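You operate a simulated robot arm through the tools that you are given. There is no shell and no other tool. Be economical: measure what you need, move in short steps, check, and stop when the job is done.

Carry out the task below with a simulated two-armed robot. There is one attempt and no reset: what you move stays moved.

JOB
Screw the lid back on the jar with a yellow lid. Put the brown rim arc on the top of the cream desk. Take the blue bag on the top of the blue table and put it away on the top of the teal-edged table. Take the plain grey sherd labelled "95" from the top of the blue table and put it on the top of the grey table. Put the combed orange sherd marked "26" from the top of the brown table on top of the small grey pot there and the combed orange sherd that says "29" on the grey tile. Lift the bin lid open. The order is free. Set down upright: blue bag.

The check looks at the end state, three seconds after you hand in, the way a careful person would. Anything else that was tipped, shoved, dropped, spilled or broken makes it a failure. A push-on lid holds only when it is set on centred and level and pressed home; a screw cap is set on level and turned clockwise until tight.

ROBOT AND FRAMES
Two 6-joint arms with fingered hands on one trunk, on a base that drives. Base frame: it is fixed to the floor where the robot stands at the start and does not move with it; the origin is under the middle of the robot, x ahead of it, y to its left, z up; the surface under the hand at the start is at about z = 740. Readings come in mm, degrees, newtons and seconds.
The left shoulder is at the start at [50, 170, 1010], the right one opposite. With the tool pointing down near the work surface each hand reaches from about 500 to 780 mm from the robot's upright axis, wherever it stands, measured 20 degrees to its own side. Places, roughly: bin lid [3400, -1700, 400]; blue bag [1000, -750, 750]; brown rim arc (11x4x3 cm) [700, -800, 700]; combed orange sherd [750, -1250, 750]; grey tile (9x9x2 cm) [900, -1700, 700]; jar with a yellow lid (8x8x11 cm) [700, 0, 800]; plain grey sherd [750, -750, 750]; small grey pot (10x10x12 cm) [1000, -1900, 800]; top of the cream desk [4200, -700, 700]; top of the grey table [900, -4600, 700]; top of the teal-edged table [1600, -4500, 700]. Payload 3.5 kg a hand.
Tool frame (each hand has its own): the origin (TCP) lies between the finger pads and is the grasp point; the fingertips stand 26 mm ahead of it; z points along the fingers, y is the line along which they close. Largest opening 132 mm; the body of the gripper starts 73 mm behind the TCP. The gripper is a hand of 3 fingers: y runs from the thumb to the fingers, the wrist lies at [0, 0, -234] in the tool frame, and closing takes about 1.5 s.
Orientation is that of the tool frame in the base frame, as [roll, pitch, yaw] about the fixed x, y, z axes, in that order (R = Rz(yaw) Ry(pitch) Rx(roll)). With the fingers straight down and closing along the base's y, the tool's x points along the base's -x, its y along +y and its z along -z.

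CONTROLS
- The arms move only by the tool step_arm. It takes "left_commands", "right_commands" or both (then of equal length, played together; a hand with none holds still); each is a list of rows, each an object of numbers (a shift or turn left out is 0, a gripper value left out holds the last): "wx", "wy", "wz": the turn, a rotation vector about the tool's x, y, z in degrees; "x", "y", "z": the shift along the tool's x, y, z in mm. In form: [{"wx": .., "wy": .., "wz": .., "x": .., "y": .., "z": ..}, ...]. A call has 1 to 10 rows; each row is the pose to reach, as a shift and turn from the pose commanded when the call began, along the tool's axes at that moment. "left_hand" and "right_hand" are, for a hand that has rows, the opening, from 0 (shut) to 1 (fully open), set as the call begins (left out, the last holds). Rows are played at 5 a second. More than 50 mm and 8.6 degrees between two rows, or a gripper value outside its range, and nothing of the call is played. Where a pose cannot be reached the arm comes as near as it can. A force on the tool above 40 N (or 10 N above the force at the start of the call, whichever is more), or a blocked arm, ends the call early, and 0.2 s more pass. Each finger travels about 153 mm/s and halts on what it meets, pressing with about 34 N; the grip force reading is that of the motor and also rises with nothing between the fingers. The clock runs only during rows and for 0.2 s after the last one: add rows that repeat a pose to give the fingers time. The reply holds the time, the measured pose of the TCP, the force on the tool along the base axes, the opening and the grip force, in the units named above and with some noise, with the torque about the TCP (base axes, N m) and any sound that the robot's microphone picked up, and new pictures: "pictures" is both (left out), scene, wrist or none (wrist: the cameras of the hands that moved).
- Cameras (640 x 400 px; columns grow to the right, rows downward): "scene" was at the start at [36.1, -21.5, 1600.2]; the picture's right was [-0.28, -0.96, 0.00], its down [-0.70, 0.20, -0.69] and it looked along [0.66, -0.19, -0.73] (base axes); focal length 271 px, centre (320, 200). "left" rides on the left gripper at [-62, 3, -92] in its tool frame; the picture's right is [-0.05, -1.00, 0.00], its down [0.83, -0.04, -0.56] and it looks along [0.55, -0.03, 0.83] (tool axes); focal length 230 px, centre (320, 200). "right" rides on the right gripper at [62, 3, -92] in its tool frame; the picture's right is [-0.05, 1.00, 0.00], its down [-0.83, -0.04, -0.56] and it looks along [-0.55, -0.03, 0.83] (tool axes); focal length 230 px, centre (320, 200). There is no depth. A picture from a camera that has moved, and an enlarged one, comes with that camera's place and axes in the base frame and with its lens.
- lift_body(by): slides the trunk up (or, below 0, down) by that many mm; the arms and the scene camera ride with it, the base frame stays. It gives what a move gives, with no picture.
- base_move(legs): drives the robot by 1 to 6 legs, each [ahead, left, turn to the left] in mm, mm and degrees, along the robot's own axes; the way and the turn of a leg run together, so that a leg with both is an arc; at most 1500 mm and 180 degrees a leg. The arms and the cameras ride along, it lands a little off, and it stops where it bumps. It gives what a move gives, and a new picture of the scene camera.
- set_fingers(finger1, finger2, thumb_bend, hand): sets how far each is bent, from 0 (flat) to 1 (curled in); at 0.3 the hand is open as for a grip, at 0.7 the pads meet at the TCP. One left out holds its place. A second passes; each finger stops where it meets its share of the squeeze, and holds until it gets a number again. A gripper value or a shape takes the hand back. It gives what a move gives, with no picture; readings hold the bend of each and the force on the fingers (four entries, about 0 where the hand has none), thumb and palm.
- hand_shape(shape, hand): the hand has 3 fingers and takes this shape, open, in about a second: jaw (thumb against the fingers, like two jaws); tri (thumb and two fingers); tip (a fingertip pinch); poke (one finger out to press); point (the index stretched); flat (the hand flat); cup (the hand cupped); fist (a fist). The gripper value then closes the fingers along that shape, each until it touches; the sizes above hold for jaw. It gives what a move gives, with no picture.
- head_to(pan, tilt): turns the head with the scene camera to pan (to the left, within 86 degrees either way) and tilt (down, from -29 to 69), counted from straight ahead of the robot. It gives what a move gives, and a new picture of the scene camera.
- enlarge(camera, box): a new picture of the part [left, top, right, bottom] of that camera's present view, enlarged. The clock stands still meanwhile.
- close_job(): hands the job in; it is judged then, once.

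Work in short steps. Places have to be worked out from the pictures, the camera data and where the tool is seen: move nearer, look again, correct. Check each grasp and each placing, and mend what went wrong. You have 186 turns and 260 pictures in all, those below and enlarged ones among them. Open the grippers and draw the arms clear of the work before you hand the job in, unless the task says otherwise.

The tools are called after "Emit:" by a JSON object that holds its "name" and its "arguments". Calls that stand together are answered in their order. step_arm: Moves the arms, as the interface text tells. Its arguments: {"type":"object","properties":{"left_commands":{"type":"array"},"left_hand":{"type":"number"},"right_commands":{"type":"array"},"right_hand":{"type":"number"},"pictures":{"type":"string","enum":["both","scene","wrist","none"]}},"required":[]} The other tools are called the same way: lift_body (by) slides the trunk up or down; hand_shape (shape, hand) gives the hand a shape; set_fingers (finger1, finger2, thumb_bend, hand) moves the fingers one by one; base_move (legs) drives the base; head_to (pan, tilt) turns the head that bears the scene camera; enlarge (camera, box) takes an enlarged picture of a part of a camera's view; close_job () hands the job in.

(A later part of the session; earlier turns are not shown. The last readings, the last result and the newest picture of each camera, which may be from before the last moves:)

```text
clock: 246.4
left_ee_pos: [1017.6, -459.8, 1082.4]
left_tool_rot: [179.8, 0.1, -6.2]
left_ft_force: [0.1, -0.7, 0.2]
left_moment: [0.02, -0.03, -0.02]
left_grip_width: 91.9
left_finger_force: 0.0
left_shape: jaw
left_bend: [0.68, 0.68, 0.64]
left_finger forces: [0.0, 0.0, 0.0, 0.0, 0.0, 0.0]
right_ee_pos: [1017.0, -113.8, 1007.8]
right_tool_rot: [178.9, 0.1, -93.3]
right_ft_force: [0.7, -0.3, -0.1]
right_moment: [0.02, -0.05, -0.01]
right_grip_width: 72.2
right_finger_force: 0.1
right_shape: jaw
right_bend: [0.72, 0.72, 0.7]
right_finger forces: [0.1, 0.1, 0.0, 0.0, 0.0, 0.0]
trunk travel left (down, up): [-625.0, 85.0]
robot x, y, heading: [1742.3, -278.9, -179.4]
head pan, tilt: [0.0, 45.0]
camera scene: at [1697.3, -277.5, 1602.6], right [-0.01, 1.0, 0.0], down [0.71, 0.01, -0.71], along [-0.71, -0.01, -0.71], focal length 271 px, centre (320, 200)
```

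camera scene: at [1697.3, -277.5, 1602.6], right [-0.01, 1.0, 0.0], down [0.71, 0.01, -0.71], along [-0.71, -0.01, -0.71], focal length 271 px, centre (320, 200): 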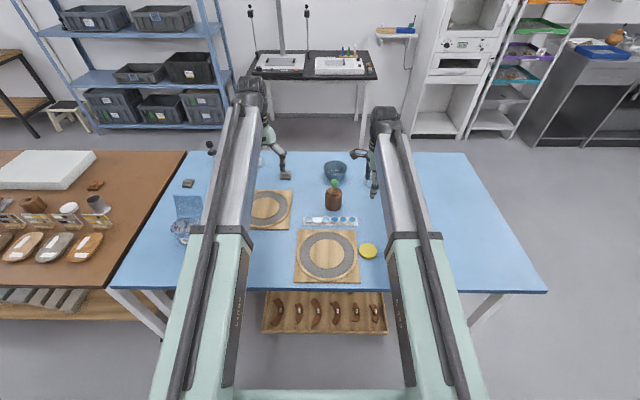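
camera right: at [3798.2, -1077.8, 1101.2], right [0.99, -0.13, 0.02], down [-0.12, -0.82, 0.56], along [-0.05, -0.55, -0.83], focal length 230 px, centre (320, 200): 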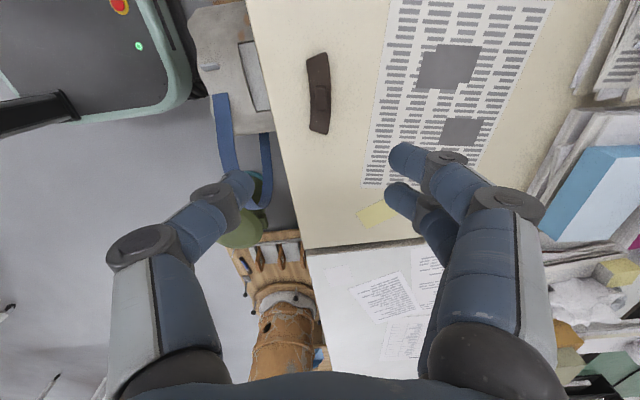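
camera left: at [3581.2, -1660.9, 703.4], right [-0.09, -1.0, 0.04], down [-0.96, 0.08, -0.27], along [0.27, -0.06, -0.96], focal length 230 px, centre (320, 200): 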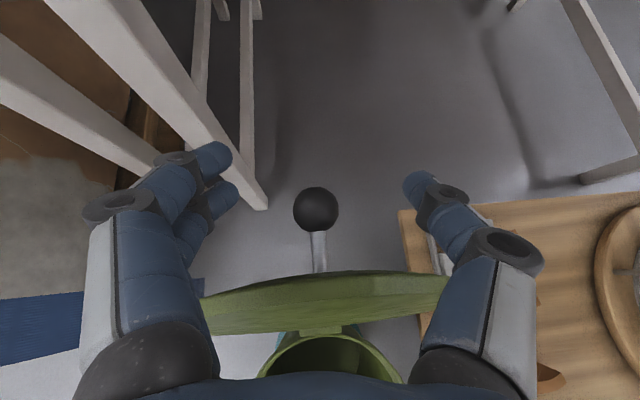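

The lid is well within reach from here. I bring the right hand (already turned to close along x, clear of the board) over it.

Emit:
{"name": "step_arm", "arguments": {"right_commands": [{"x": -3, "y": -28, "z": 25}, {"x": -6, "y": -57, "z": 50}, {"x": -9, "y": -85, "z": 75}, {"x": -9, "y": -85, "z": 115}, {"x": -9, "y": -85, "z": 155}, {"x": -9, "y": -85, "z": 168}, {"x": -9, "y": -85, "z": 168}], "right_hand": 0.75, "pictures": "wrist"}}

```text
clock: 248.0
left_ee_pos: [1019.8, -459.8, 1083.4]
left_tool_rot: [179.8, 0.0, -6.2]
left_ft_force: [0.1, -0.1, 1.0]
left_moment: [-0.01, -0.01, 0.01]
left_grip_width: 92.0
left_finger_force: 0.1
left_shape: jaw
left_bend: [0.68, 0.68, 0.64]
left_finger forces: [0.0, 0.0, 0.1, 0.0, 0.1, 0.0]
right_ee_pos: [1099.6, -107.8, 837.5]
right_tool_rot: [178.8, 0.3, -93.2]
right_ft_force: [0.2, 0.1, 0.4]
right_moment: [0.0, 0.01, -0.01]
right_grip_width: 98.7
right_finger_force: 0.1
right_shape: jaw
right_bend: [0.64, 0.64, 0.6]
right_finger forces: [0.1, 0.1, 0.1, 0.0, 0.0, 0.1]
trunk travel left (down, up): [-625.0, 85.0]
robot x, y, heading: [1741.0, -278.4, -179.5]
head pan, tilt: [0.0, 45.0]
camera right: at [1094.2, -170.2, 930.7], right [-0.99, 0.11, 0.02], down [0.1, 0.82, 0.56], along [0.04, 0.56, -0.83], focal length 230 px, centre (320, 200)
```

right: 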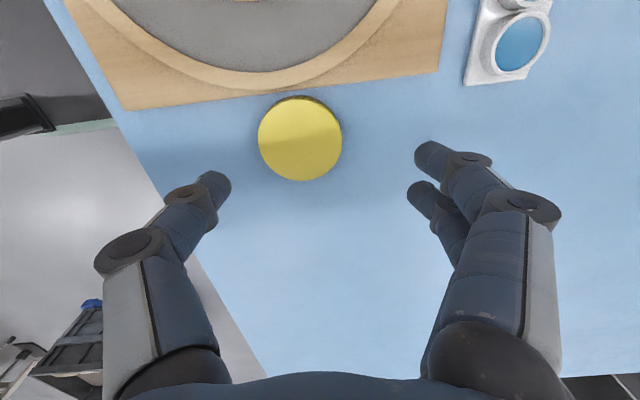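

Lid at [1112,-111]. I shift, lower to z≈769 and grip its rim.

Emit:
{"name": "step_arm", "arguments": {"right_commands": [{"x": 2, "y": -12, "z": 30}, {"x": 2, "y": -12, "z": 58}, {"x": 2, "y": -12, "z": 68}, {"x": 2, "y": -12, "z": 68}], "pictures": "none"}}

Emit:
{"name": "step_arm", "arguments": {"right_commands": [{}, {}, {}, {}, {}], "right_hand": 0, "pictures": "none"}}

Emit:
{"name": "step_arm", "arguments": {"right_commands": [{"z": -15}, {"z": -40}, {"z": -80}, {"z": -120}, {"z": -160}, {"z": -200}], "pictures": "wrist"}}

```text
clock: 249.0
left_ee_pos: [1019.6, -459.2, 1083.5]
left_tool_rot: [179.8, 0.1, -6.2]
left_ft_force: [-0.3, 0.5, -0.1]
left_moment: [-0.01, 0.0, 0.01]
left_grip_width: 92.0
left_finger_force: 0.0
left_shape: jaw
left_bend: [0.68, 0.68, 0.64]
left_finger forces: [0.1, 0.1, 0.1, 0.1, 0.0, 0.0]
right_ee_pos: [1110.1, -110.8, 770.0]
right_tool_rot: [178.8, 0.3, -93.3]
right_ft_force: [-0.1, -0.1, -0.1]
right_moment: [-0.02, 0.01, 0.02]
right_grip_width: 98.7
right_finger_force: 0.1
right_shape: jaw
right_bend: [0.64, 0.64, 0.6]
right_finger forces: [0.1, 0.1, 0.0, 0.0, 0.1, 0.1]
trunk travel left (down, up): [-625.0, 85.0]
robot x, y, heading: [1739.4, -274.2, -179.1]
head pan, tilt: [0.0, 45.0]
```

```text
clock: 250.2
left_ee_pos: [1018.9, -460.8, 1083.6]
left_tool_rot: [179.8, 0.1, -6.1]
left_ft_force: [-0.5, -0.2, 0.6]
left_moment: [-0.04, 0.03, 0.02]
left_grip_width: 92.1
left_finger_force: 0.1
left_shape: jaw
left_bend: [0.68, 0.68, 0.64]
left_finger forces: [0.0, 0.0, 0.0, 0.0, 0.0, 0.0]
right_ee_pos: [1110.5, -111.2, 770.5]
right_tool_rot: [178.9, 0.3, -93.3]
right_ft_force: [-0.4, 1.1, 0.3]
right_moment: [0.02, -0.04, 0.0]
right_grip_width: 55.9
right_finger_force: 34.0
right_shape: jaw
right_bend: [0.73, 0.73, 0.7]
right_finger forces: [15.9, 16.0, 0.0, 0.0, 31.4, 0.0]
trunk travel left (down, up): [-625.0, 85.0]
robot x, y, heading: [1738.8, -278.3, -179.2]
head pan, tilt: [0.0, 45.0]
```

```text
clock: 251.6
left_ee_pos: [1019.8, -460.0, 1084.4]
left_tool_rot: [179.9, 0.1, -6.2]
left_ft_force: [1.0, 0.7, 1.0]
left_moment: [0.03, 0.02, 0.02]
left_grip_width: 92.0
left_finger_force: 0.0
left_shape: jaw
left_bend: [0.68, 0.68, 0.64]
left_finger forces: [0.0, 0.1, 0.1, 0.0, 0.0, 0.0]
right_ee_pos: [1114.3, -111.2, 969.2]
right_tool_rot: [178.9, 0.2, -93.3]
right_ft_force: [0.5, 0.0, -0.6]
right_moment: [0.0, 0.03, 0.0]
right_grip_width: 55.9
right_finger_force: 34.5
right_shape: jaw
right_bend: [0.73, 0.73, 0.7]
right_finger forces: [16.1, 16.1, 0.0, 0.0, 31.5, 0.0]
trunk travel left (down, up): [-625.0, 85.0]
robot x, y, heading: [1739.0, -276.2, -179.2]
head pan, tilt: [0.0, 45.0]
camera right: at [1108.7, -174.2, 1062.2], right [-0.99, 0.11, 0.02], down [0.1, 0.82, 0.56], along [0.04, 0.56, -0.83], focal length 230 px, centre (320, 200)
```

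right: 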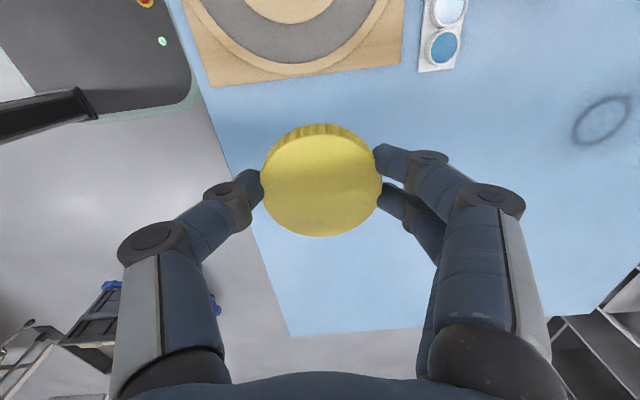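

The lid is held level and firm. I drive back round the left end to the near side of the table.

Emit:
{"name": "base_move", "arguments": {"legs": [[-300, 0, 0], [0, 0, 180], [-385, 0, 0], [0, 1130, 0], [-1500, 0, 0], [-110, 0, 0]]}}

Emit:
{"name": "base_move", "arguments": {"legs": [[0, -900, 0]]}}

```text
clock: 276.1
left_ee_pos: [767.4, 1020.5, 1085.6]
left_tool_rot: [179.9, 0.2, 173.3]
left_ft_force: [-0.3, -0.8, 0.3]
left_moment: [-0.05, -0.03, 0.0]
left_grip_width: 92.1
left_finger_force: 0.1
left_shape: jaw
left_bend: [0.68, 0.68, 0.64]
left_finger forces: [0.0, 0.0, 0.0, 0.0, 0.0, 0.0]
right_ee_pos: [670.4, 673.9, 970.6]
right_tool_rot: [178.6, 0.2, 86.2]
right_ft_force: [0.0, 1.3, 0.7]
right_moment: [-0.01, -0.03, 0.01]
right_grip_width: 54.7
right_finger_force: 34.6
right_shape: jaw
right_bend: [0.73, 0.73, 0.7]
right_finger forces: [16.0, 15.9, 0.0, 0.1, 30.9, 0.1]
trunk travel left (down, up): [-625.0, 85.0]
robot x, y, heading: [44.9, 845.2, 0.2]
head pan, tilt: [0.0, 45.0]
camera scene: at [83.9, 845.4, 1602.7], right [0.0, -1.0, 0.0], down [-0.71, 0.0, -0.71], along [0.71, 0.0, -0.71], focal length 271 px, centre (320, 200)
```

scene: 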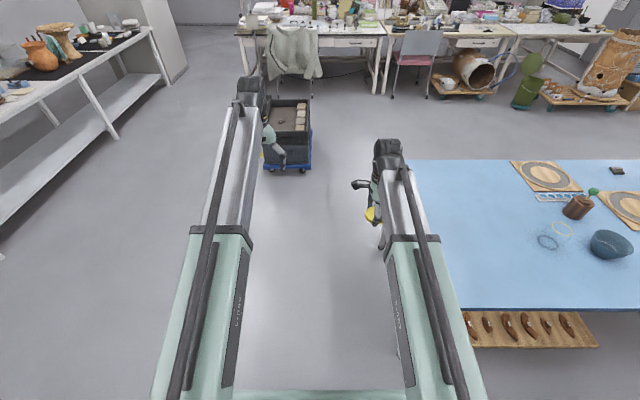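

```text
clock: 280.9
left_ee_pos: [773.9, 118.7, 1083.7]
left_tool_rot: [179.8, 0.1, 173.4]
left_ft_force: [-0.6, 0.5, 0.1]
left_moment: [0.03, 0.0, -0.04]
left_grip_width: 92.3
left_finger_force: 0.1
left_shape: jaw
left_bend: [0.68, 0.68, 0.64]
left_finger forces: [0.0, 0.0, 0.0, 0.1, 0.1, 0.0]
right_ee_pos: [677.5, -229.3, 969.1]
right_tool_rot: [178.7, 0.2, 86.2]
right_ft_force: [-0.1, 0.2, 0.7]
right_moment: [0.02, 0.01, 0.03]
right_grip_width: 54.8
right_finger_force: 34.0
right_shape: jaw
right_bend: [0.73, 0.73, 0.7]
right_finger forces: [16.0, 16.0, 0.0, 0.1, 30.9, 0.1]
trunk travel left (down, up): [-625.0, 85.0]
robot x, y, heading: [52.6, -57.9, 0.4]
head pan, tilt: [0.0, 45.0]
camera scene: at [92.0, -59.5, 1602.6], right [0.01, -1.0, 0.0], down [-0.71, -0.01, -0.71], along [0.71, 0.01, -0.71], focal length 271 px, centre (320, 200)
```

scene: 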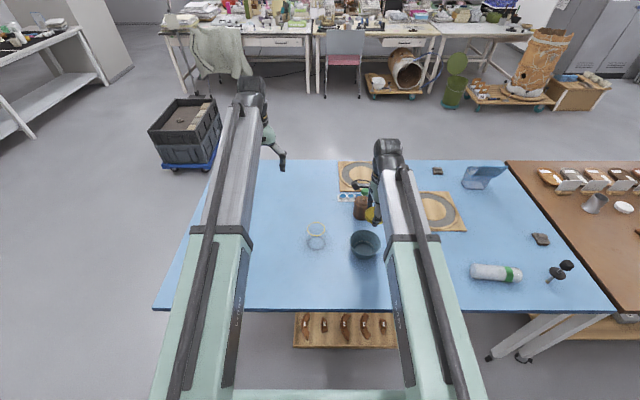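

Now I need the jar's exact place; the left wrist camera should see it.

Emit:
{"name": "enlarge", "arguments": {"camera": "left", "box": [360, 70, 500, 210]}}

Emit:
{"name": "enlarge", "arguments": {"camera": "scene", "box": [286, 205, 346, 265]}}

```text
2.86 times, centred on (430, 140) of left
camera zoom: at [835.6, 113.1, 1176.9], right [-0.06, -1.0, 0.0], down [-0.83, 0.05, 0.55], along [-0.55, 0.04, -0.83], focal length 657 px, centre (6, 371)
```

zoom: 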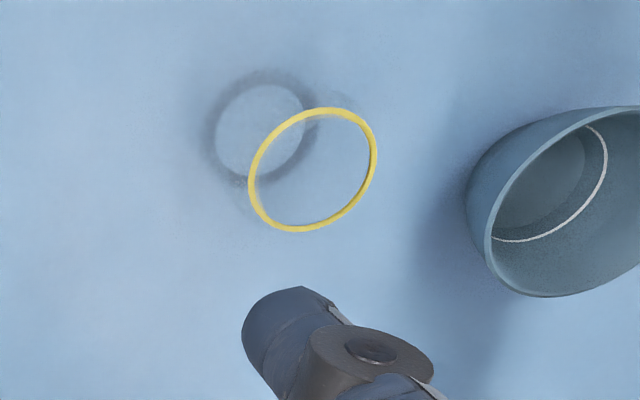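

```text
6.67 times, centred on (316, 235) of scene
camera zoom: at [92.0, -59.5, 1602.6], right [0.01, -1.0, 0.0], down [-0.71, -0.01, -0.71], along [0.71, 0.01, -0.71], focal length 1808 px, centre (347, -33)
```

zoom: 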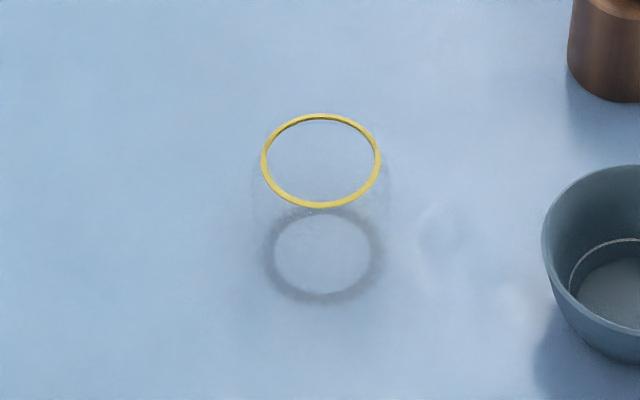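

The rim is at about [721,-40], with the yellow ring at z≈823. I move the right hand with the lid above the jar, turning it back (counter-clockwise) to gain range for screwing, and move the left hand aside.

Emit:
{"name": "step_arm", "arguments": {"right_commands": [{"x": 19, "y": 3, "z": 4, "wz": -8.5}, {"x": 38, "y": 6, "z": 8, "wz": -17}, {"x": 57, "y": 9, "z": 12, "wz": -25.5}, {"x": 76, "y": 12, "z": 16, "wz": -34}, {"x": 95, "y": 15, "z": 20, "wz": -42.5}, {"x": 114, "y": 18, "z": 24, "wz": -51}, {"x": 134, "y": 22, "z": 28, "wz": -59.5}, {"x": 153, "y": 25, "z": 32, "wz": -68}, {"x": 172, "y": 28, "z": 36, "wz": -76.5}, {"x": 191.5, "y": 31.4, "z": 39, "wz": -85}], "left_commands": [{"y": 15}, {"y": 30}, {"y": 45}, {"y": 60}, {"y": 75}, {"y": 90}, {"y": 100}, {"y": 100}, {"y": 100}, {"y": 100}], "pictures": "none"}}

Emit:
{"name": "step_arm", "arguments": {"right_commands": [{"wz": -8}, {"wz": -16}, {"wz": -24}, {"wz": -32}, {"wz": -40}, {"wz": -48}, {"wz": -56}, {"wz": -64}, {"wz": -72}, {"wz": -80}], "pictures": "wrist"}}

```text
clock: 283.1
left_ee_pos: [767.3, 216.2, 1079.4]
left_tool_rot: [179.8, 0.1, 173.4]
left_ft_force: [-0.6, 0.1, 0.4]
left_moment: [-0.05, 0.0, -0.03]
left_grip_width: 92.1
left_finger_force: 0.0
left_shape: jaw
left_bend: [0.68, 0.68, 0.64]
left_finger forces: [0.1, 0.0, 0.0, 0.0, 0.1, 0.0]
left hand out of reach, approached as far as the arm can: row 2, 3, 4, 5, 6, 7, 8, 9, 10
right_ee_pos: [722.9, -39.2, 930.5]
right_tool_rot: [-179.8, 1.2, 171.6]
right_ft_force: [0.3, -0.1, -0.6]
right_moment: [0.01, -0.01, 0.01]
right_grip_width: 55.0
right_finger_force: 33.3
right_shape: jaw
right_bend: [0.74, 0.73, 0.7]
right_finger forces: [16.0, 16.0, 0.0, 0.0, 30.9, 0.1]
trunk travel left (down, up): [-625.0, 85.0]
robot x, y, heading: [52.9, -60.7, 0.3]
head pan, tilt: [0.0, 45.0]
```

```text
clock: 285.3
left_ee_pos: [766.7, 215.6, 1080.6]
left_tool_rot: [179.8, 0.2, 173.5]
left_ft_force: [-0.9, -0.4, -0.3]
left_moment: [-0.01, 0.03, -0.01]
left_grip_width: 92.2
left_finger_force: 0.0
left_shape: jaw
left_bend: [0.68, 0.68, 0.64]
left_finger forces: [0.0, 0.0, 0.1, 0.0, 0.0, 0.0]
right_ee_pos: [722.6, -39.4, 931.2]
right_tool_rot: [-178.8, 0.1, -108.6]
right_ft_force: [0.4, -1.2, 0.2]
right_moment: [-0.01, -0.02, -0.01]
right_grip_width: 54.7
right_finger_force: 33.9
right_shape: jaw
right_bend: [0.74, 0.73, 0.7]
right_finger forces: [16.0, 16.0, 0.0, 0.1, 30.8, 0.0]
trunk travel left (down, up): [-625.0, 85.0]
robot x, y, heading: [49.8, -58.3, 0.5]
head pan, tilt: [0.0, 45.0]
camera right: at [698.0, -97.6, 1022.7], right [-0.93, 0.37, -0.02], down [0.29, 0.78, 0.56], along [0.22, 0.51, -0.83], focal length 230 px, centre (320, 200)
```

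right: 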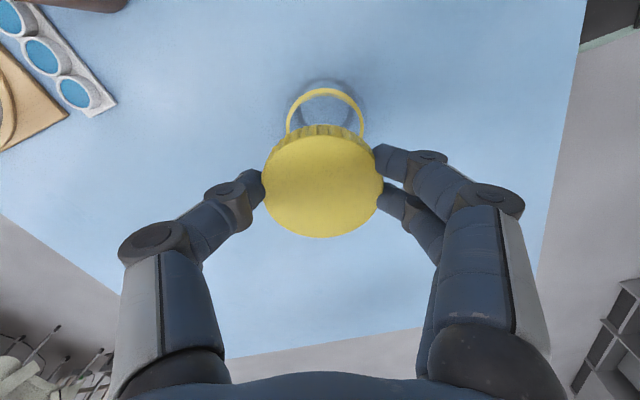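

Comparing the ring and lid in this view, the jar's axis is about 3 mm back and 3 mm right of the lid, and the lid is tilted ~2°. I correct both and go down to just above the rim.

Emit:
{"name": "step_arm", "arguments": {"right_commands": [{"x": 3.8, "y": 1.1, "z": 20, "wx": -2.3}, {"x": 3.8, "y": 1.1, "z": 40, "wx": -2.3}, {"x": 3.8, "y": 1.1, "z": 57, "wx": -2.3}, {"x": 3.8, "y": 1.1, "z": 57, "wx": -2.3}], "pictures": "wrist"}}

Emit:
{"name": "enlarge", "arguments": {"camera": "right", "box": [240, 60, 400, 260]}}

```text
clock: 286.3
left_ee_pos: [766.4, 214.4, 1080.4]
left_tool_rot: [179.7, 0.2, 173.4]
left_ft_force: [-1.4, -0.4, 0.0]
left_moment: [0.01, 0.03, 0.02]
left_grip_width: 92.1
left_finger_force: 0.0
left_shape: jaw
left_bend: [0.68, 0.68, 0.64]
left_finger forces: [0.0, 0.0, 0.0, 0.0, 0.0, 0.0]
right_ee_pos: [721.1, -43.3, 872.0]
right_tool_rot: [178.9, 0.1, -108.6]
right_ft_force: [0.2, 0.6, 0.3]
right_moment: [0.01, 0.01, 0.01]
right_grip_width: 54.9
right_finger_force: 33.8
right_shape: jaw
right_bend: [0.74, 0.73, 0.7]
right_finger forces: [16.0, 16.0, 0.0, 0.0, 31.0, 0.0]
trunk travel left (down, up): [-625.0, 85.0]
robot x, y, heading: [51.8, -57.6, 0.4]
head pan, tilt: [0.0, 45.0]
camera right: at [700.2, -102.3, 965.3], right [-0.93, 0.37, 0.02], down [0.32, 0.77, 0.56], along [0.19, 0.52, -0.83], focal length 230 px, centre (320, 200)
```

right: 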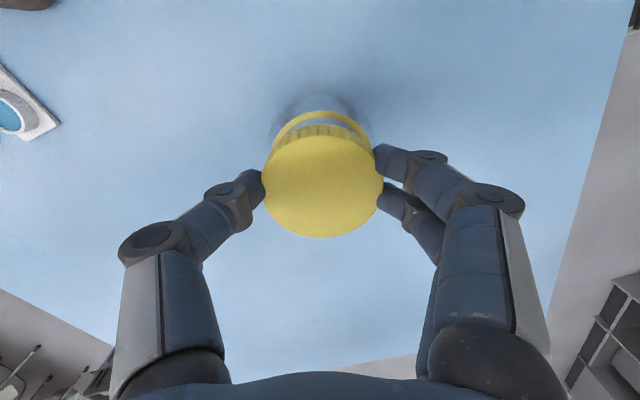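

```text
2.00 times, centred on (320, 160) of right
camera zoom: at [700.2, -102.3, 965.3], right [-0.93, 0.37, 0.02], down [0.32, 0.77, 0.56], along [0.19, 0.52, -0.83], focal length 460 px, centre (320, 280)
```

zoom: 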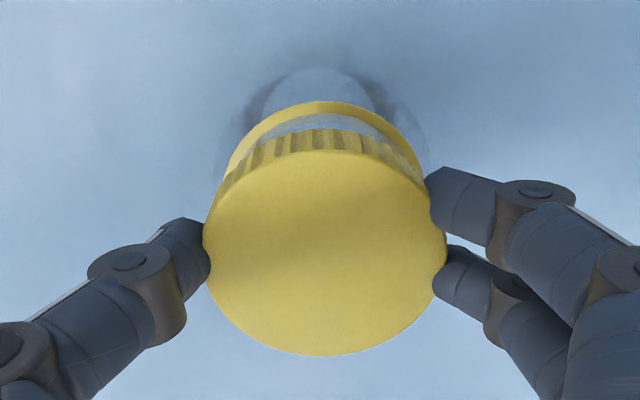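

Laterally the lid is on axis; along the view it is ~3 mm off. I correct that and lower slowly until contact.

Emit:
{"name": "step_arm", "arguments": {"right_commands": [{"x": 3}, {"x": 3, "z": 6}, {"x": 3, "z": 10}, {"x": 3, "z": 13}, {"x": 3, "z": 16}, {"x": 3, "z": 18}, {"x": 3, "z": 20}], "pictures": "none"}}

```text
clock: 287.9
left_ee_pos: [764.7, 215.0, 1080.9]
left_tool_rot: [179.8, 0.5, 173.5]
left_ft_force: [-0.6, 0.3, 0.6]
left_moment: [0.0, 0.03, 0.01]
left_grip_width: 92.3
left_finger_force: 0.2
left_shape: jaw
left_bend: [0.68, 0.68, 0.64]
left_finger forces: [0.1, 0.1, 0.1, 0.0, 0.1, 0.0]
right_ee_pos: [719.8, -46.1, 857.0]
right_tool_rot: [179.1, 0.2, -108.8]
right_ft_force: [0.1, -2.6, 36.7]
right_moment: [0.07, 0.08, -0.02]
right_grip_width: 55.0
right_finger_force: 34.0
right_shape: jaw
right_bend: [0.74, 0.74, 0.71]
right_finger forces: [18.2, 18.4, 0.1, 0.0, 37.5, 0.0]
trunk travel left (down, up): [-625.0, 85.0]
robot x, y, heading: [51.6, -62.1, 0.2]
head pan, tilt: [0.0, 45.0]
```

Contact at z=857 with little moment, so the lid sits centred on the thread. I ease to a light pressure and turn clockwise 84°, pressing down slightly.

Emit:
{"name": "step_arm", "arguments": {"right_commands": [{"z": -3.5}, {"z": -3.5, "wz": 8, "wy": -0.15}, {"z": -3.4, "wz": 16, "wy": -0.3}, {"z": -3.3, "wz": 24.5, "wy": -0.5}, {"z": -3.2, "wz": 33, "wy": -0.6}, {"z": -3.1, "wz": 41.5, "wy": -0.8}, {"z": -3, "wz": 50, "wy": -1}, {"z": -2.8, "wz": 58.5, "wy": -1.1}, {"z": -2.6, "wz": 67, "wy": -1.3}, {"z": -2.4, "wz": 75.5, "wy": -1.5}], "pictures": "none"}}

```text
clock: 290.1
left_ee_pos: [766.3, 215.4, 1080.9]
left_tool_rot: [179.8, 0.3, 173.5]
left_ft_force: [-0.5, -0.3, -0.2]
left_moment: [0.01, 0.02, 0.0]
left_grip_width: 92.3
left_finger_force: 0.1
left_shape: jaw
left_bend: [0.68, 0.68, 0.64]
left_finger forces: [0.0, 0.1, 0.0, 0.0, 0.0, 0.0]
right_ee_pos: [719.7, -46.3, 856.4]
right_tool_rot: [178.7, 0.2, 175.7]
right_ft_force: [0.4, 6.9, 20.3]
right_moment: [0.22, -0.05, 0.03]
right_grip_width: 55.8
right_finger_force: 34.2
right_shape: jaw
right_bend: [0.74, 0.74, 0.71]
right_finger forces: [19.2, 19.5, 0.0, 0.1, 31.7, 0.0]
trunk travel left (down, up): [-625.0, 85.0]
robot x, y, heading: [51.7, -56.7, 0.4]
head pan, tilt: [0.0, 45.0]
```

Turning went smoothly with little torque. I continue clockwise another 85°.

Emit:
{"name": "step_arm", "arguments": {"right_commands": [{"z": 0, "wz": 8.5, "wy": -0.15}, {"z": 0, "wz": 17, "wy": -0.3}, {"z": 0, "wz": 25.5, "wy": -0.5}, {"z": 0, "wz": 34, "wy": -0.6}, {"z": 0.2, "wz": 42.5, "wy": -0.8}, {"z": 0.3, "wz": 51, "wy": -1}, {"z": 0.4, "wz": 59.5, "wy": -1.1}, {"z": 0.5, "wz": 68, "wy": -1.3}, {"z": 0.6, "wz": 76.5, "wy": -1.5}, {"z": 0.7, "wz": 85, "wy": -1.6}], "pictures": "wrist"}}

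```text
clock: 292.3
left_ee_pos: [765.7, 214.7, 1081.2]
left_tool_rot: [179.8, 0.3, 173.5]
left_ft_force: [-0.1, 0.2, -0.2]
left_moment: [0.03, 0.02, -0.01]
left_grip_width: 92.2
left_finger_force: 0.1
left_shape: jaw
left_bend: [0.68, 0.68, 0.64]
left_finger forces: [0.0, 0.0, 0.0, 0.1, 0.0, 0.0]
right_ee_pos: [718.7, -47.9, 855.3]
right_tool_rot: [178.7, -0.2, 90.6]
right_ft_force: [3.6, -1.3, 19.7]
right_moment: [-0.03, -0.17, 0.05]
right_grip_width: 56.1
right_finger_force: 33.6
right_shape: jaw
right_bend: [0.74, 0.74, 0.71]
right_finger forces: [18.1, 18.8, 0.0, 0.0, 32.5, 0.1]
trunk travel left (down, up): [-625.0, 85.0]
robot x, y, heading: [51.4, -59.8, 0.5]
head pan, tilt: [0.0, 45.0]
camera right: at [719.6, 13.6, 948.7], right [1.0, -0.04, 0.02], down [-0.05, -0.83, 0.55], along [-0.01, -0.55, -0.83], focal length 230 px, centre (320, 200)
```

right: 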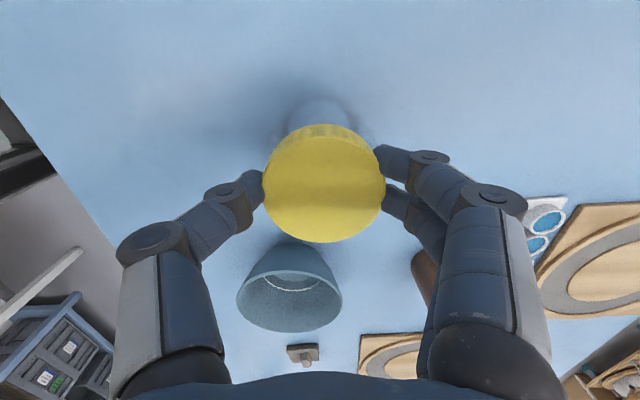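

It is moving down (855.3) but not tight yet. I continue clockwise as far as the wrist goes.

Emit:
{"name": "step_arm", "arguments": {"right_commands": [{"z": 0.1, "wz": 8.5, "wy": -0.15}, {"z": 0.2, "wz": 17, "wy": -0.3}, {"z": 0.3, "wz": 25.5, "wy": -0.5}, {"z": 0.4, "wz": 34, "wy": -0.6}, {"z": 0.5, "wz": 42.5, "wy": -0.8}, {"z": 0.6, "wz": 51, "wy": -1}, {"z": 0.7, "wz": 59.5, "wy": -1.1}, {"z": 0.8, "wz": 68, "wy": -1.3}], "pictures": "none"}}

```text
clock: 294.1
left_ee_pos: [766.5, 214.0, 1081.3]
left_tool_rot: [179.8, 0.2, 173.6]
left_ft_force: [0.3, -1.2, -0.4]
left_moment: [-0.01, 0.03, 0.0]
left_grip_width: 92.1
left_finger_force: 0.1
left_shape: jaw
left_bend: [0.68, 0.68, 0.64]
left_finger forces: [0.0, 0.0, 0.0, 0.0, 0.0, 0.0]
right_ee_pos: [718.9, -46.6, 855.1]
right_tool_rot: [179.0, -0.2, 22.6]
right_ft_force: [0.6, 0.8, 21.2]
right_moment: [-0.12, -0.01, 0.21]
right_grip_width: 55.7
right_finger_force: 34.3
right_shape: jaw
right_bend: [0.74, 0.74, 0.71]
right_finger forces: [17.5, 18.0, 0.0, 0.0, 33.8, 0.0]
trunk travel left (down, up): [-625.0, 85.0]
robot x, y, heading: [51.5, -56.8, 0.4]
head pan, tilt: [0.0, 45.0]
```

The torque has risen to 0.21 N·m: it is getting tight. I turn a bit more to see whether it rises further.

Emit:
{"name": "step_arm", "arguments": {"right_commands": [{"wz": 8.5, "wy": -0.15}, {"wz": 17, "wy": -0.3}, {"wz": 25.5, "wy": -0.5}, {"wz": 34, "wy": -0.6}], "pictures": "wrist"}}

```text
clock: 295.1
left_ee_pos: [765.6, 214.4, 1081.6]
left_tool_rot: [179.9, 0.4, 173.5]
left_ft_force: [-0.1, -0.4, 0.6]
left_moment: [-0.03, 0.03, -0.01]
left_grip_width: 92.1
left_finger_force: 0.2
left_shape: jaw
left_bend: [0.68, 0.68, 0.64]
left_finger forces: [0.1, 0.0, 0.1, 0.0, 0.0, 0.0]
right_ee_pos: [719.6, -46.3, 855.4]
right_tool_rot: [179.1, -0.1, -11.3]
right_ft_force: [0.8, -0.1, 22.6]
right_moment: [-0.2, 0.04, 0.3]
right_grip_width: 55.9
right_finger_force: 34.4
right_shape: jaw
right_bend: [0.74, 0.74, 0.71]
right_finger forces: [17.7, 18.1, 0.0, 0.0, 33.8, 0.0]
trunk travel left (down, up): [-625.0, 85.0]
robot x, y, heading: [54.9, -62.3, 0.3]
head pan, tilt: [0.0, 45.0]
camera right: at [779.0, -61.1, 948.2], right [-0.25, -0.97, 0.02], down [-0.81, 0.21, 0.55], along [-0.54, 0.12, -0.83], focal length 230 px, centre (320, 200)
```

right: 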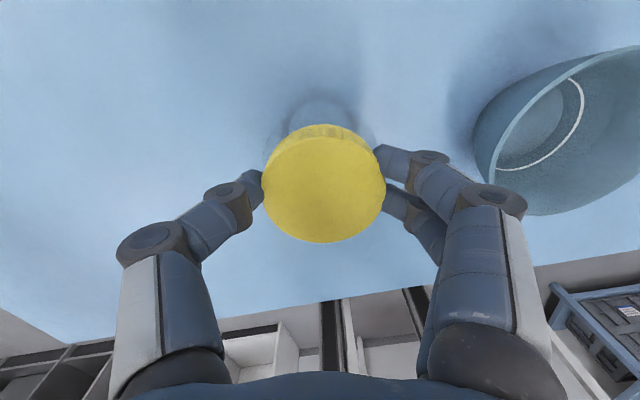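

Torque is rising (0.30 N·m). I keep turning in a further step.

Emit:
{"name": "step_arm", "arguments": {"right_commands": [{"wz": 8.5, "wy": -0.15}, {"wz": 17, "wy": -0.3}, {"wz": 25.5, "wy": -0.5}, {"wz": 34, "wy": -0.6}, {"wz": 42, "wy": -0.8}], "pictures": "none"}}

```text
clock: 296.3
left_ee_pos: [765.8, 214.3, 1080.3]
left_tool_rot: [179.8, 0.3, 173.5]
left_ft_force: [0.5, 0.6, -0.8]
left_moment: [-0.04, 0.02, 0.01]
left_grip_width: 91.9
left_finger_force: 0.1
left_shape: jaw
left_bend: [0.68, 0.68, 0.64]
left_finger forces: [0.0, 0.0, 0.0, 0.0, 0.0, 0.0]
right_ee_pos: [718.7, -45.9, 856.1]
right_tool_rot: [179.2, 0.1, -53.4]
right_ft_force: [-0.7, -0.2, 20.2]
right_moment: [-0.08, 0.14, 0.25]
right_grip_width: 55.9
right_finger_force: 33.2
right_shape: jaw
right_bend: [0.74, 0.74, 0.71]
right_finger forces: [17.5, 17.9, 0.0, 0.1, 33.7, 0.1]
trunk travel left (down, up): [-625.0, 85.0]
robot x, y, heading: [47.8, -56.6, 0.4]
head pan, tilt: [0.0, 45.0]
```

The torque has levelled at about 0.25–0.3 N·m, perhaps the jar turning on the table. I open the hand, rise and look at how the lid sits.

Emit:
{"name": "step_arm", "arguments": {"right_commands": [{"z": -1}, {"z": -2}, {"z": -2}, {"z": -30}, {"z": -75}], "right_hand": 0.75, "pictures": "wrist"}}

Emit:
{"name": "enlarge", "arguments": {"camera": "right", "box": [240, 60, 400, 220]}}

```text
clock: 297.5
left_ee_pos: [767.3, 215.2, 1078.9]
left_tool_rot: [179.8, 0.2, 173.5]
left_ft_force: [0.6, 0.1, 0.2]
left_moment: [0.0, -0.03, -0.01]
left_grip_width: 92.0
left_finger_force: 0.1
left_shape: jaw
left_bend: [0.68, 0.68, 0.64]
left_finger forces: [0.0, 0.0, 0.0, 0.0, 0.0, 0.0]
right_ee_pos: [721.4, -46.2, 928.2]
right_tool_rot: [179.2, 0.1, -53.2]
right_ft_force: [-1.0, -1.0, 1.1]
right_moment: [0.03, 0.02, 0.01]
right_grip_width: 98.8
right_finger_force: 0.0
right_shape: jaw
right_bend: [0.64, 0.64, 0.6]
right_finger forces: [0.0, 0.0, 0.1, 0.0, 0.1, 0.1]
trunk travel left (down, up): [-625.0, 85.0]
robot x, y, heading: [49.8, -63.1, 0.2]
head pan, tilt: [0.0, 45.0]
camera right: at [757.0, -97.1, 1021.9], right [-0.83, -0.56, 0.02], down [-0.46, 0.7, 0.56], along [-0.32, 0.45, -0.83], focal length 230 px, centre (320, 200)
```

right: 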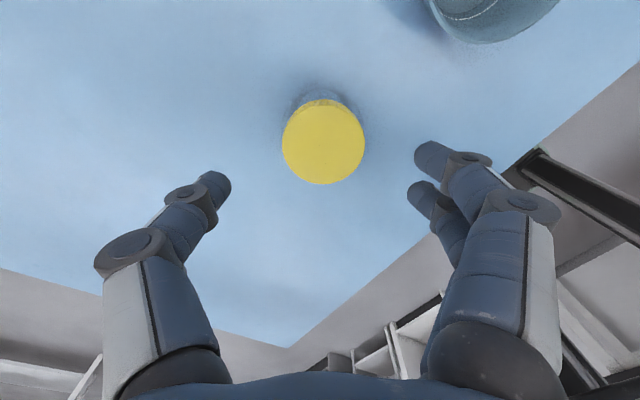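

```text
2.50 times, centred on (320, 140) of right
camera zoom: at [757.0, -97.1, 1021.9], right [-0.83, -0.56, 0.02], down [-0.46, 0.7, 0.56], along [-0.32, 0.45, -0.83], focal length 575 px, centre (320, 350)
```

zoom: 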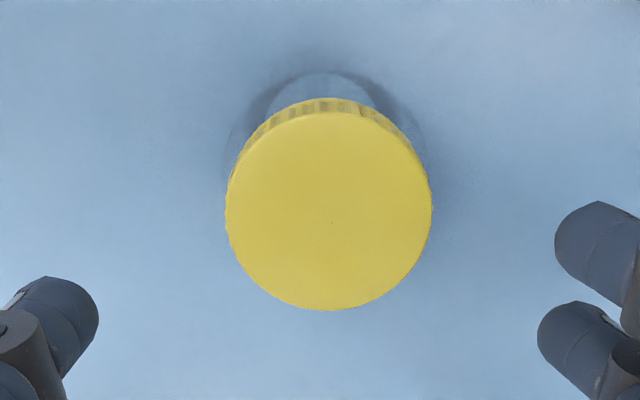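

The lid sits level. I'll regrasp and tighten with more pressure: first turn the open hand back by 140°.

Emit:
{"name": "step_arm", "arguments": {"right_commands": [{"wz": -8.5}, {"wz": -17}, {"wz": -25.5}, {"wz": -34}, {"wz": -42.5}, {"wz": -51}, {"wz": -59.5}, {"wz": -68}, {"wz": -76.5}, {"wz": -85}], "pictures": "none"}}

Emit:
{"name": "step_arm", "arguments": {"right_commands": [{"wz": -8.5}, {"wz": -17}, {"wz": -25.5}, {"wz": -34}, {"wz": -42.5}, {"wz": -51}, {"wz": -59.5, "z": 20}, {"wz": -59.5, "z": 45}, {"wz": -59.5, "z": 65}, {"wz": -59.5, "z": 72}], "pictures": "none"}}

Emit:
{"name": "step_arm", "arguments": {"right_commands": [{}, {}, {}, {}, {}], "right_hand": 0, "pictures": "wrist"}}

```text
clock: 299.7
left_ee_pos: [766.0, 214.6, 1080.1]
left_tool_rot: [179.8, 0.2, 173.5]
left_ft_force: [0.2, -0.2, -0.2]
left_moment: [0.0, -0.02, -0.03]
left_grip_width: 92.1
left_finger_force: 0.0
left_shape: jaw
left_bend: [0.68, 0.68, 0.64]
left_finger forces: [0.1, 0.0, 0.1, 0.0, 0.0, 0.1]
right_ee_pos: [721.3, -45.8, 928.2]
right_tool_rot: [179.9, 0.9, 31.9]
right_ft_force: [0.1, -0.3, 0.6]
right_moment: [0.01, 0.02, -0.01]
right_grip_width: 98.7
right_finger_force: 0.0
right_shape: jaw
right_bend: [0.64, 0.64, 0.6]
right_finger forces: [0.1, 0.0, 0.1, 0.1, 0.1, 0.0]
trunk travel left (down, up): [-625.0, 85.0]
robot x, y, heading: [52.0, -59.6, 0.5]
head pan, tilt: [0.0, 45.0]
```

```text
clock: 301.9
left_ee_pos: [766.6, 215.2, 1079.9]
left_tool_rot: [179.8, 0.2, 173.5]
left_ft_force: [1.1, 0.4, -1.1]
left_moment: [0.0, -0.01, 0.0]
left_grip_width: 92.3
left_finger_force: 0.1
left_shape: jaw
left_bend: [0.68, 0.68, 0.64]
left_finger forces: [0.0, 0.1, 0.1, 0.0, 0.0, 0.0]
right_ee_pos: [719.8, -47.1, 855.7]
right_tool_rot: [-179.1, 0.4, 91.2]
right_ft_force: [-0.3, -0.4, -0.3]
right_moment: [-0.03, 0.0, 0.01]
right_grip_width: 98.5
right_finger_force: 0.1
right_shape: jaw
right_bend: [0.64, 0.64, 0.6]
right_finger forces: [0.0, 0.0, 0.1, 0.0, 0.0, 0.1]
trunk travel left (down, up): [-625.0, 85.0]
robot x, y, heading: [52.6, -58.9, 0.9]
head pan, tilt: [0.0, 45.0]
```

```text
clock: 303.1
left_ee_pos: [767.2, 214.3, 1079.9]
left_tool_rot: [179.9, 0.1, 173.5]
left_ft_force: [0.2, -0.1, -0.3]
left_moment: [0.03, -0.05, -0.04]
left_grip_width: 91.7
left_finger_force: 0.0
left_shape: jaw
left_bend: [0.68, 0.68, 0.64]
left_finger forces: [0.1, 0.0, 0.0, 0.0, 0.0, 0.1]
right_ee_pos: [719.8, -47.1, 857.4]
right_tool_rot: [-179.3, 0.5, 91.3]
right_ft_force: [0.4, -0.4, -1.4]
right_moment: [0.0, -0.04, -0.04]
right_grip_width: 56.0
right_finger_force: 34.4
right_shape: jaw
right_bend: [0.73, 0.74, 0.7]
right_finger forces: [15.9, 15.3, 0.1, 0.0, 31.2, 0.1]
trunk travel left (down, up): [-625.0, 85.0]
robot x, y, heading: [51.8, -57.9, 0.5]
head pan, tilt: [0.0, 45.0]
camera right: at [723.3, 15.3, 949.2], right [1.0, -0.03, -0.01], down [-0.02, -0.83, 0.56], along [-0.03, -0.56, -0.83], focal length 230 px, centre (320, 200)
```

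right: 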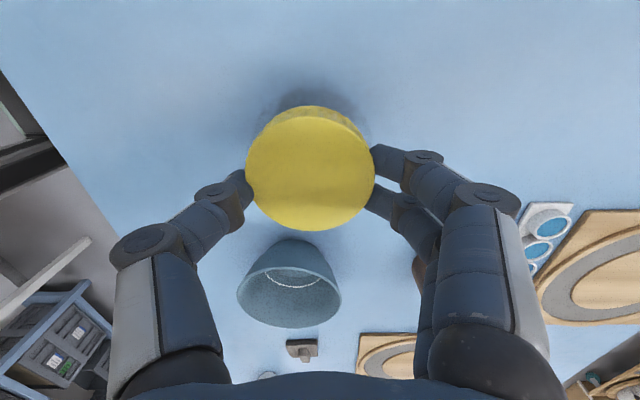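

The lid is gripped again. I press down more firmly (about 30 N) and turn clockwise, watching the torque.

Emit:
{"name": "step_arm", "arguments": {"right_commands": [{"z": 3}, {"z": 4}, {"z": 4, "wz": 8}, {"z": 4, "wz": 16}, {"z": 4, "wz": 24}, {"z": 4, "wz": 32}, {"z": 4, "wz": 40}, {"z": 4, "wz": 48}], "pictures": "none"}}

```text
clock: 304.9
left_ee_pos: [765.3, 215.3, 1081.2]
left_tool_rot: [179.8, 0.3, 173.5]
left_ft_force: [-0.3, 0.5, -0.4]
left_moment: [0.01, -0.02, 0.0]
left_grip_width: 92.2
left_finger_force: 0.1
left_shape: jaw
left_bend: [0.68, 0.68, 0.64]
left_finger forces: [0.0, 0.0, 0.0, 0.0, 0.0, 0.1]
right_ee_pos: [717.8, -47.3, 853.5]
right_tool_rot: [-179.8, 0.8, 43.1]
right_ft_force: [-0.7, -0.4, 20.8]
right_moment: [0.16, 0.18, 0.23]
right_grip_width: 56.0
right_finger_force: 34.0
right_shape: jaw
right_bend: [0.74, 0.74, 0.7]
right_finger forces: [17.9, 16.6, 0.0, 0.1, 35.5, 0.0]
trunk travel left (down, up): [-625.0, 85.0]
robot x, y, heading: [49.5, -60.6, 0.2]
head pan, tilt: [0.0, 45.0]
```

Torque again ~0.23 N·m at 21 N, which looks like the jar slipping on the table with the lid tight. I test by lifting 12 mm: if threaded, the jar's weight comes along.

Emit:
{"name": "step_arm", "arguments": {"right_commands": [{"z": -4}, {"z": -10}, {"z": -16}, {"z": -16}], "pictures": "scene"}}

Emit:
{"name": "enlarge", "arguments": {"camera": "scene", "box": [280, 190, 360, 270]}}

```text
clock: 305.9
left_ee_pos: [766.2, 214.5, 1079.3]
left_tool_rot: [179.8, 0.1, 173.5]
left_ft_force: [-0.1, -0.4, -0.5]
left_moment: [0.02, -0.02, -0.02]
left_grip_width: 92.3
left_finger_force: 0.1
left_shape: jaw
left_bend: [0.68, 0.68, 0.64]
left_finger forces: [0.0, 0.0, 0.1, 0.0, 0.0, 0.1]
right_ee_pos: [719.2, -46.6, 868.1]
right_tool_rot: [-179.8, 0.8, 43.4]
right_ft_force: [-1.1, 0.3, -2.3]
right_moment: [0.0, 0.0, -0.02]
right_grip_width: 56.2
right_finger_force: 33.8
right_shape: jaw
right_bend: [0.74, 0.74, 0.7]
right_finger forces: [17.4, 16.8, 0.1, 0.0, 34.1, 0.0]
trunk travel left (down, up): [-625.0, 85.0]
robot x, y, heading: [52.0, -61.4, 0.4]
head pan, tilt: [0.0, 45.0]
camera scene: at [92.1, -58.9, 1602.6], right [0.01, -1.0, 0.0], down [-0.71, -0.01, -0.71], along [0.71, 0.01, -0.71], focal length 271 px, centre (320, 200)
```

scene: 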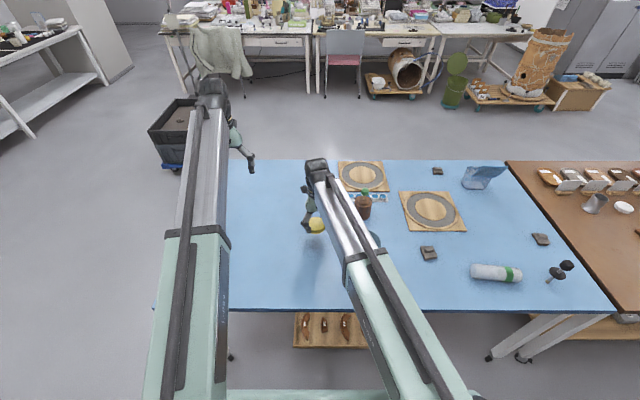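

```text
5.00 times, centred on (320, 230) of scene
camera zoom: at [92.1, -58.9, 1602.6], right [0.01, -1.0, 0.0], down [-0.71, -0.01, -0.71], along [0.71, 0.01, -0.71], focal length 1356 px, centre (320, 50)
```

zoom: 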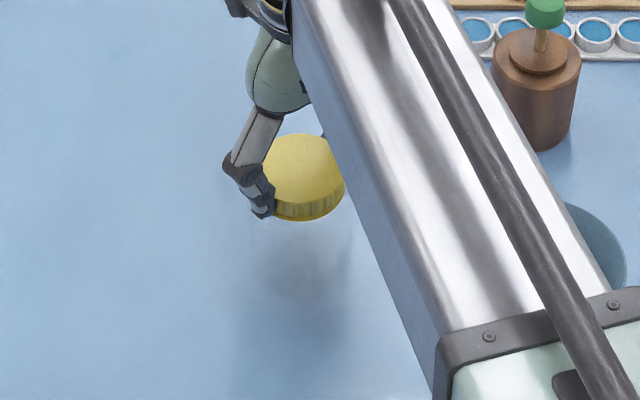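

The jar came up with the lid (extra ~2 N, no ring left on the table): the lid is screwed on. I set it back down and release.

Emit:
{"name": "step_arm", "arguments": {"right_commands": [{"z": 6}, {"z": 10}, {"z": 12}, {"z": 13.5}, {"z": 14}], "pictures": "none"}}

Emit:
{"name": "step_arm", "arguments": {"right_commands": [{}, {}, {}, {"z": -30}, {"z": -75}, {"z": -110}], "right_hand": 0.75, "pictures": "wrist"}}

```text
clock: 307.1
left_ee_pos: [767.0, 214.6, 1080.6]
left_tool_rot: [179.8, 0.1, 173.6]
left_ft_force: [0.1, 0.8, 0.2]
left_moment: [0.02, 0.03, 0.05]
left_grip_width: 92.1
left_finger_force: 0.1
left_shape: jaw
left_bend: [0.68, 0.68, 0.64]
left_finger forces: [0.0, 0.0, 0.0, 0.1, 0.1, 0.0]
right_ee_pos: [719.3, -46.9, 855.6]
right_tool_rot: [-179.8, 1.0, 43.3]
right_ft_force: [-0.6, -1.3, 5.2]
right_moment: [0.05, 0.07, 0.01]
right_grip_width: 56.2
right_finger_force: 34.3
right_shape: jaw
right_bend: [0.74, 0.74, 0.7]
right_finger forces: [17.4, 17.3, 0.0, 0.0, 34.1, 0.1]
trunk travel left (down, up): [-625.0, 85.0]
robot x, y, heading: [47.3, -57.3, 0.4]
head pan, tilt: [0.0, 45.0]
```

```text
clock: 308.5
left_ee_pos: [767.8, 214.0, 1079.5]
left_tool_rot: [179.8, 0.2, 173.6]
left_ft_force: [-0.4, 0.3, 0.1]
left_moment: [0.01, 0.02, -0.05]
left_grip_width: 92.0
left_finger_force: 0.1
left_shape: jaw
left_bend: [0.68, 0.68, 0.64]
left_finger forces: [0.0, 0.1, 0.1, 0.0, 0.1, 0.0]
right_ee_pos: [720.9, -43.6, 966.0]
right_tool_rot: [-179.7, 0.8, 43.3]
right_ft_force: [-0.2, 0.6, 0.0]
right_moment: [0.01, 0.05, -0.02]
right_grip_width: 98.6
right_finger_force: 0.0
right_shape: jaw
right_bend: [0.64, 0.64, 0.6]
right_finger forces: [0.1, 0.0, 0.0, 0.1, 0.0, 0.0]
trunk travel left (down, up): [-625.0, 85.0]
robot x, y, heading: [48.5, -60.2, 0.4]
head pan, tilt: [0.0, 45.0]
camera right: at [769.9, -5.2, 1057.0], right [0.65, -0.76, 0.0], down [-0.63, -0.53, 0.57], along [-0.43, -0.37, -0.82], focal length 230 px, centre (320, 200)
```

right: 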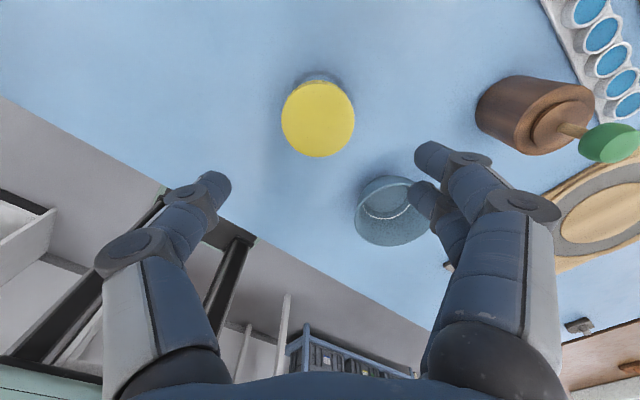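

The jar is closed and standing. Now I drive around to the far side again for the bag and sherd "95"; meanwhile I turn the right hand back to its normal heading.

Emit:
{"name": "step_arm", "arguments": {"right_commands": [{"wz": -8.5}, {"wz": -17}, {"wz": -25.5}, {"wz": -34}, {"wz": -42.5}, {"wz": -51}, {"wz": -59.5}, {"wz": -68}, {"wz": -76.5}, {"wz": -85}], "pictures": "none"}}

Emit:
{"name": "step_arm", "arguments": {"right_commands": [{"wz": -8.5, "z": -10}, {"wz": -17, "z": -20}, {"wz": -25.5, "z": -30}, {"wz": -34, "z": -40}, {"wz": -42.5, "z": -40}, {"wz": -51, "z": -40}], "pictures": "none"}}

Emit:
{"name": "base_move", "arguments": {"legs": [[0, 910, 0], [1500, 0, 0], [100, 0, 0], [0, -1500, 0], [350, 0, 0], [0, 0, 180]]}}

Emit:
{"name": "base_move", "arguments": {"legs": [[280, 0, 0]]}}

```text
clock: 310.7
left_ee_pos: [767.1, 215.7, 1079.9]
left_tool_rot: [179.8, 0.1, 173.5]
left_ft_force: [0.9, 0.1, -0.9]
left_moment: [-0.01, 0.01, -0.04]
left_grip_width: 92.0
left_finger_force: 0.0
left_shape: jaw
left_bend: [0.68, 0.68, 0.64]
left_finger forces: [0.0, 0.0, 0.1, 0.0, 0.0, 0.0]
right_ee_pos: [721.4, -44.7, 964.1]
right_tool_rot: [-179.0, -0.1, 128.4]
right_ft_force: [-0.5, -0.2, -0.6]
right_moment: [0.02, -0.01, 0.01]
right_grip_width: 98.7
right_finger_force: 0.1
right_shape: jaw
right_bend: [0.64, 0.64, 0.6]
right_finger forces: [0.1, 0.1, 0.0, 0.1, 0.1, 0.1]
trunk travel left (down, up): [-625.0, 85.0]
robot x, y, heading: [49.5, -61.9, 0.3]
head pan, tilt: [0.0, 45.0]
```

```text
clock: 312.1
left_ee_pos: [767.0, 215.3, 1080.2]
left_tool_rot: [179.7, 0.2, 173.5]
left_ft_force: [0.5, -0.3, 0.3]
left_moment: [0.0, -0.02, 0.0]
left_grip_width: 92.1
left_finger_force: 0.1
left_shape: jaw
left_bend: [0.68, 0.68, 0.64]
left_finger forces: [0.0, 0.1, 0.0, 0.0, 0.0, 0.0]
right_ee_pos: [722.2, -46.5, 1004.9]
right_tool_rot: [-179.5, -0.9, 179.4]
right_ft_force: [-0.5, -1.9, 0.2]
right_moment: [-0.02, -0.01, 0.04]
right_grip_width: 98.7
right_finger_force: 0.1
right_shape: jaw
right_bend: [0.64, 0.64, 0.6]
right_finger forces: [0.0, 0.0, 0.0, 0.1, 0.1, 0.0]
trunk travel left (down, up): [-625.0, 85.0]
robot x, y, heading: [51.3, -57.8, 0.2]
head pan, tilt: [0.0, 45.0]
```

```text
clock: 340.9
left_ee_pos: [1307.2, -890.7, 1079.1]
left_tool_rot: [179.8, 0.2, -6.9]
left_ft_force: [0.8, -0.6, -0.2]
left_moment: [0.01, -0.03, 0.01]
left_grip_width: 92.0
left_finger_force: 0.1
left_shape: jaw
left_bend: [0.68, 0.68, 0.64]
left_finger forces: [0.0, 0.0, 0.0, 0.1, 0.0, 0.0]
right_ee_pos: [1352.7, -630.9, 1005.1]
right_tool_rot: [-179.5, -0.8, -1.0]
right_ft_force: [-0.2, -0.2, -0.2]
right_moment: [0.0, 0.02, -0.03]
right_grip_width: 98.4
right_finger_force: 0.1
right_shape: jaw
right_bend: [0.64, 0.64, 0.6]
right_finger forces: [0.0, 0.0, 0.0, 0.0, 0.0, 0.0]
trunk travel left (down, up): [-625.0, 85.0]
robot x, y, heading: [2020.0, -623.2, -179.9]
head pan, tilt: [0.0, 45.0]
camera scene: at [1981.0, -619.6, 1602.6], right [0.0, 1.0, 0.0], down [0.71, 0.0, -0.71], along [-0.71, 0.0, -0.71], focal length 271 px, centre (320, 200)
```

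scene: 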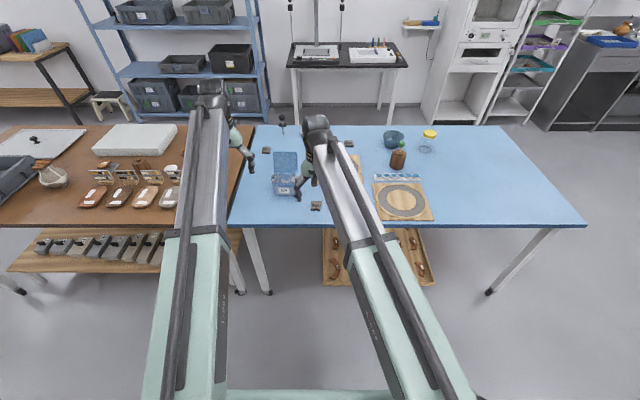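

```text
clock: 342.9
left_ee_pos: [1024.6, -891.9, 1079.0]
left_tool_rot: [179.7, 0.1, -6.8]
left_ft_force: [-0.4, -0.6, 0.3]
left_moment: [0.0, 0.0, 0.0]
left_grip_width: 92.1
left_finger_force: 0.1
left_shape: jaw
left_bend: [0.68, 0.68, 0.64]
left_finger forces: [0.0, 0.1, 0.1, 0.0, 0.1, 0.1]
right_ee_pos: [1071.4, -632.5, 1004.2]
right_tool_rot: [-179.5, -0.8, -1.1]
right_ft_force: [-0.3, 0.7, -0.1]
right_moment: [-0.01, -0.02, 0.01]
right_grip_width: 98.5
right_finger_force: 0.0
right_shape: jaw
right_bend: [0.64, 0.64, 0.6]
right_finger forces: [0.1, 0.0, 0.1, 0.0, 0.0, 0.1]
trunk travel left (down, up): [-625.0, 85.0]
robot x, y, heading: [1740.4, -620.1, -179.6]
head pan, tilt: [0.0, 45.0]
camera scene: at [1699.1, -620.5, 1602.6], right [0.0, 1.0, 0.0], down [0.71, 0.0, -0.71], along [-0.71, 0.0, -0.71], focal length 271 px, centre (320, 200)
```

scene: 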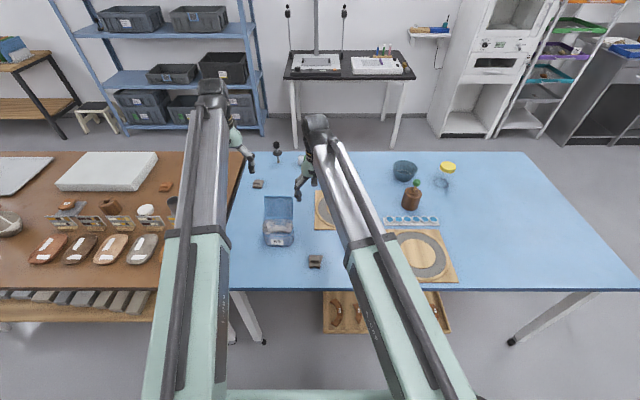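

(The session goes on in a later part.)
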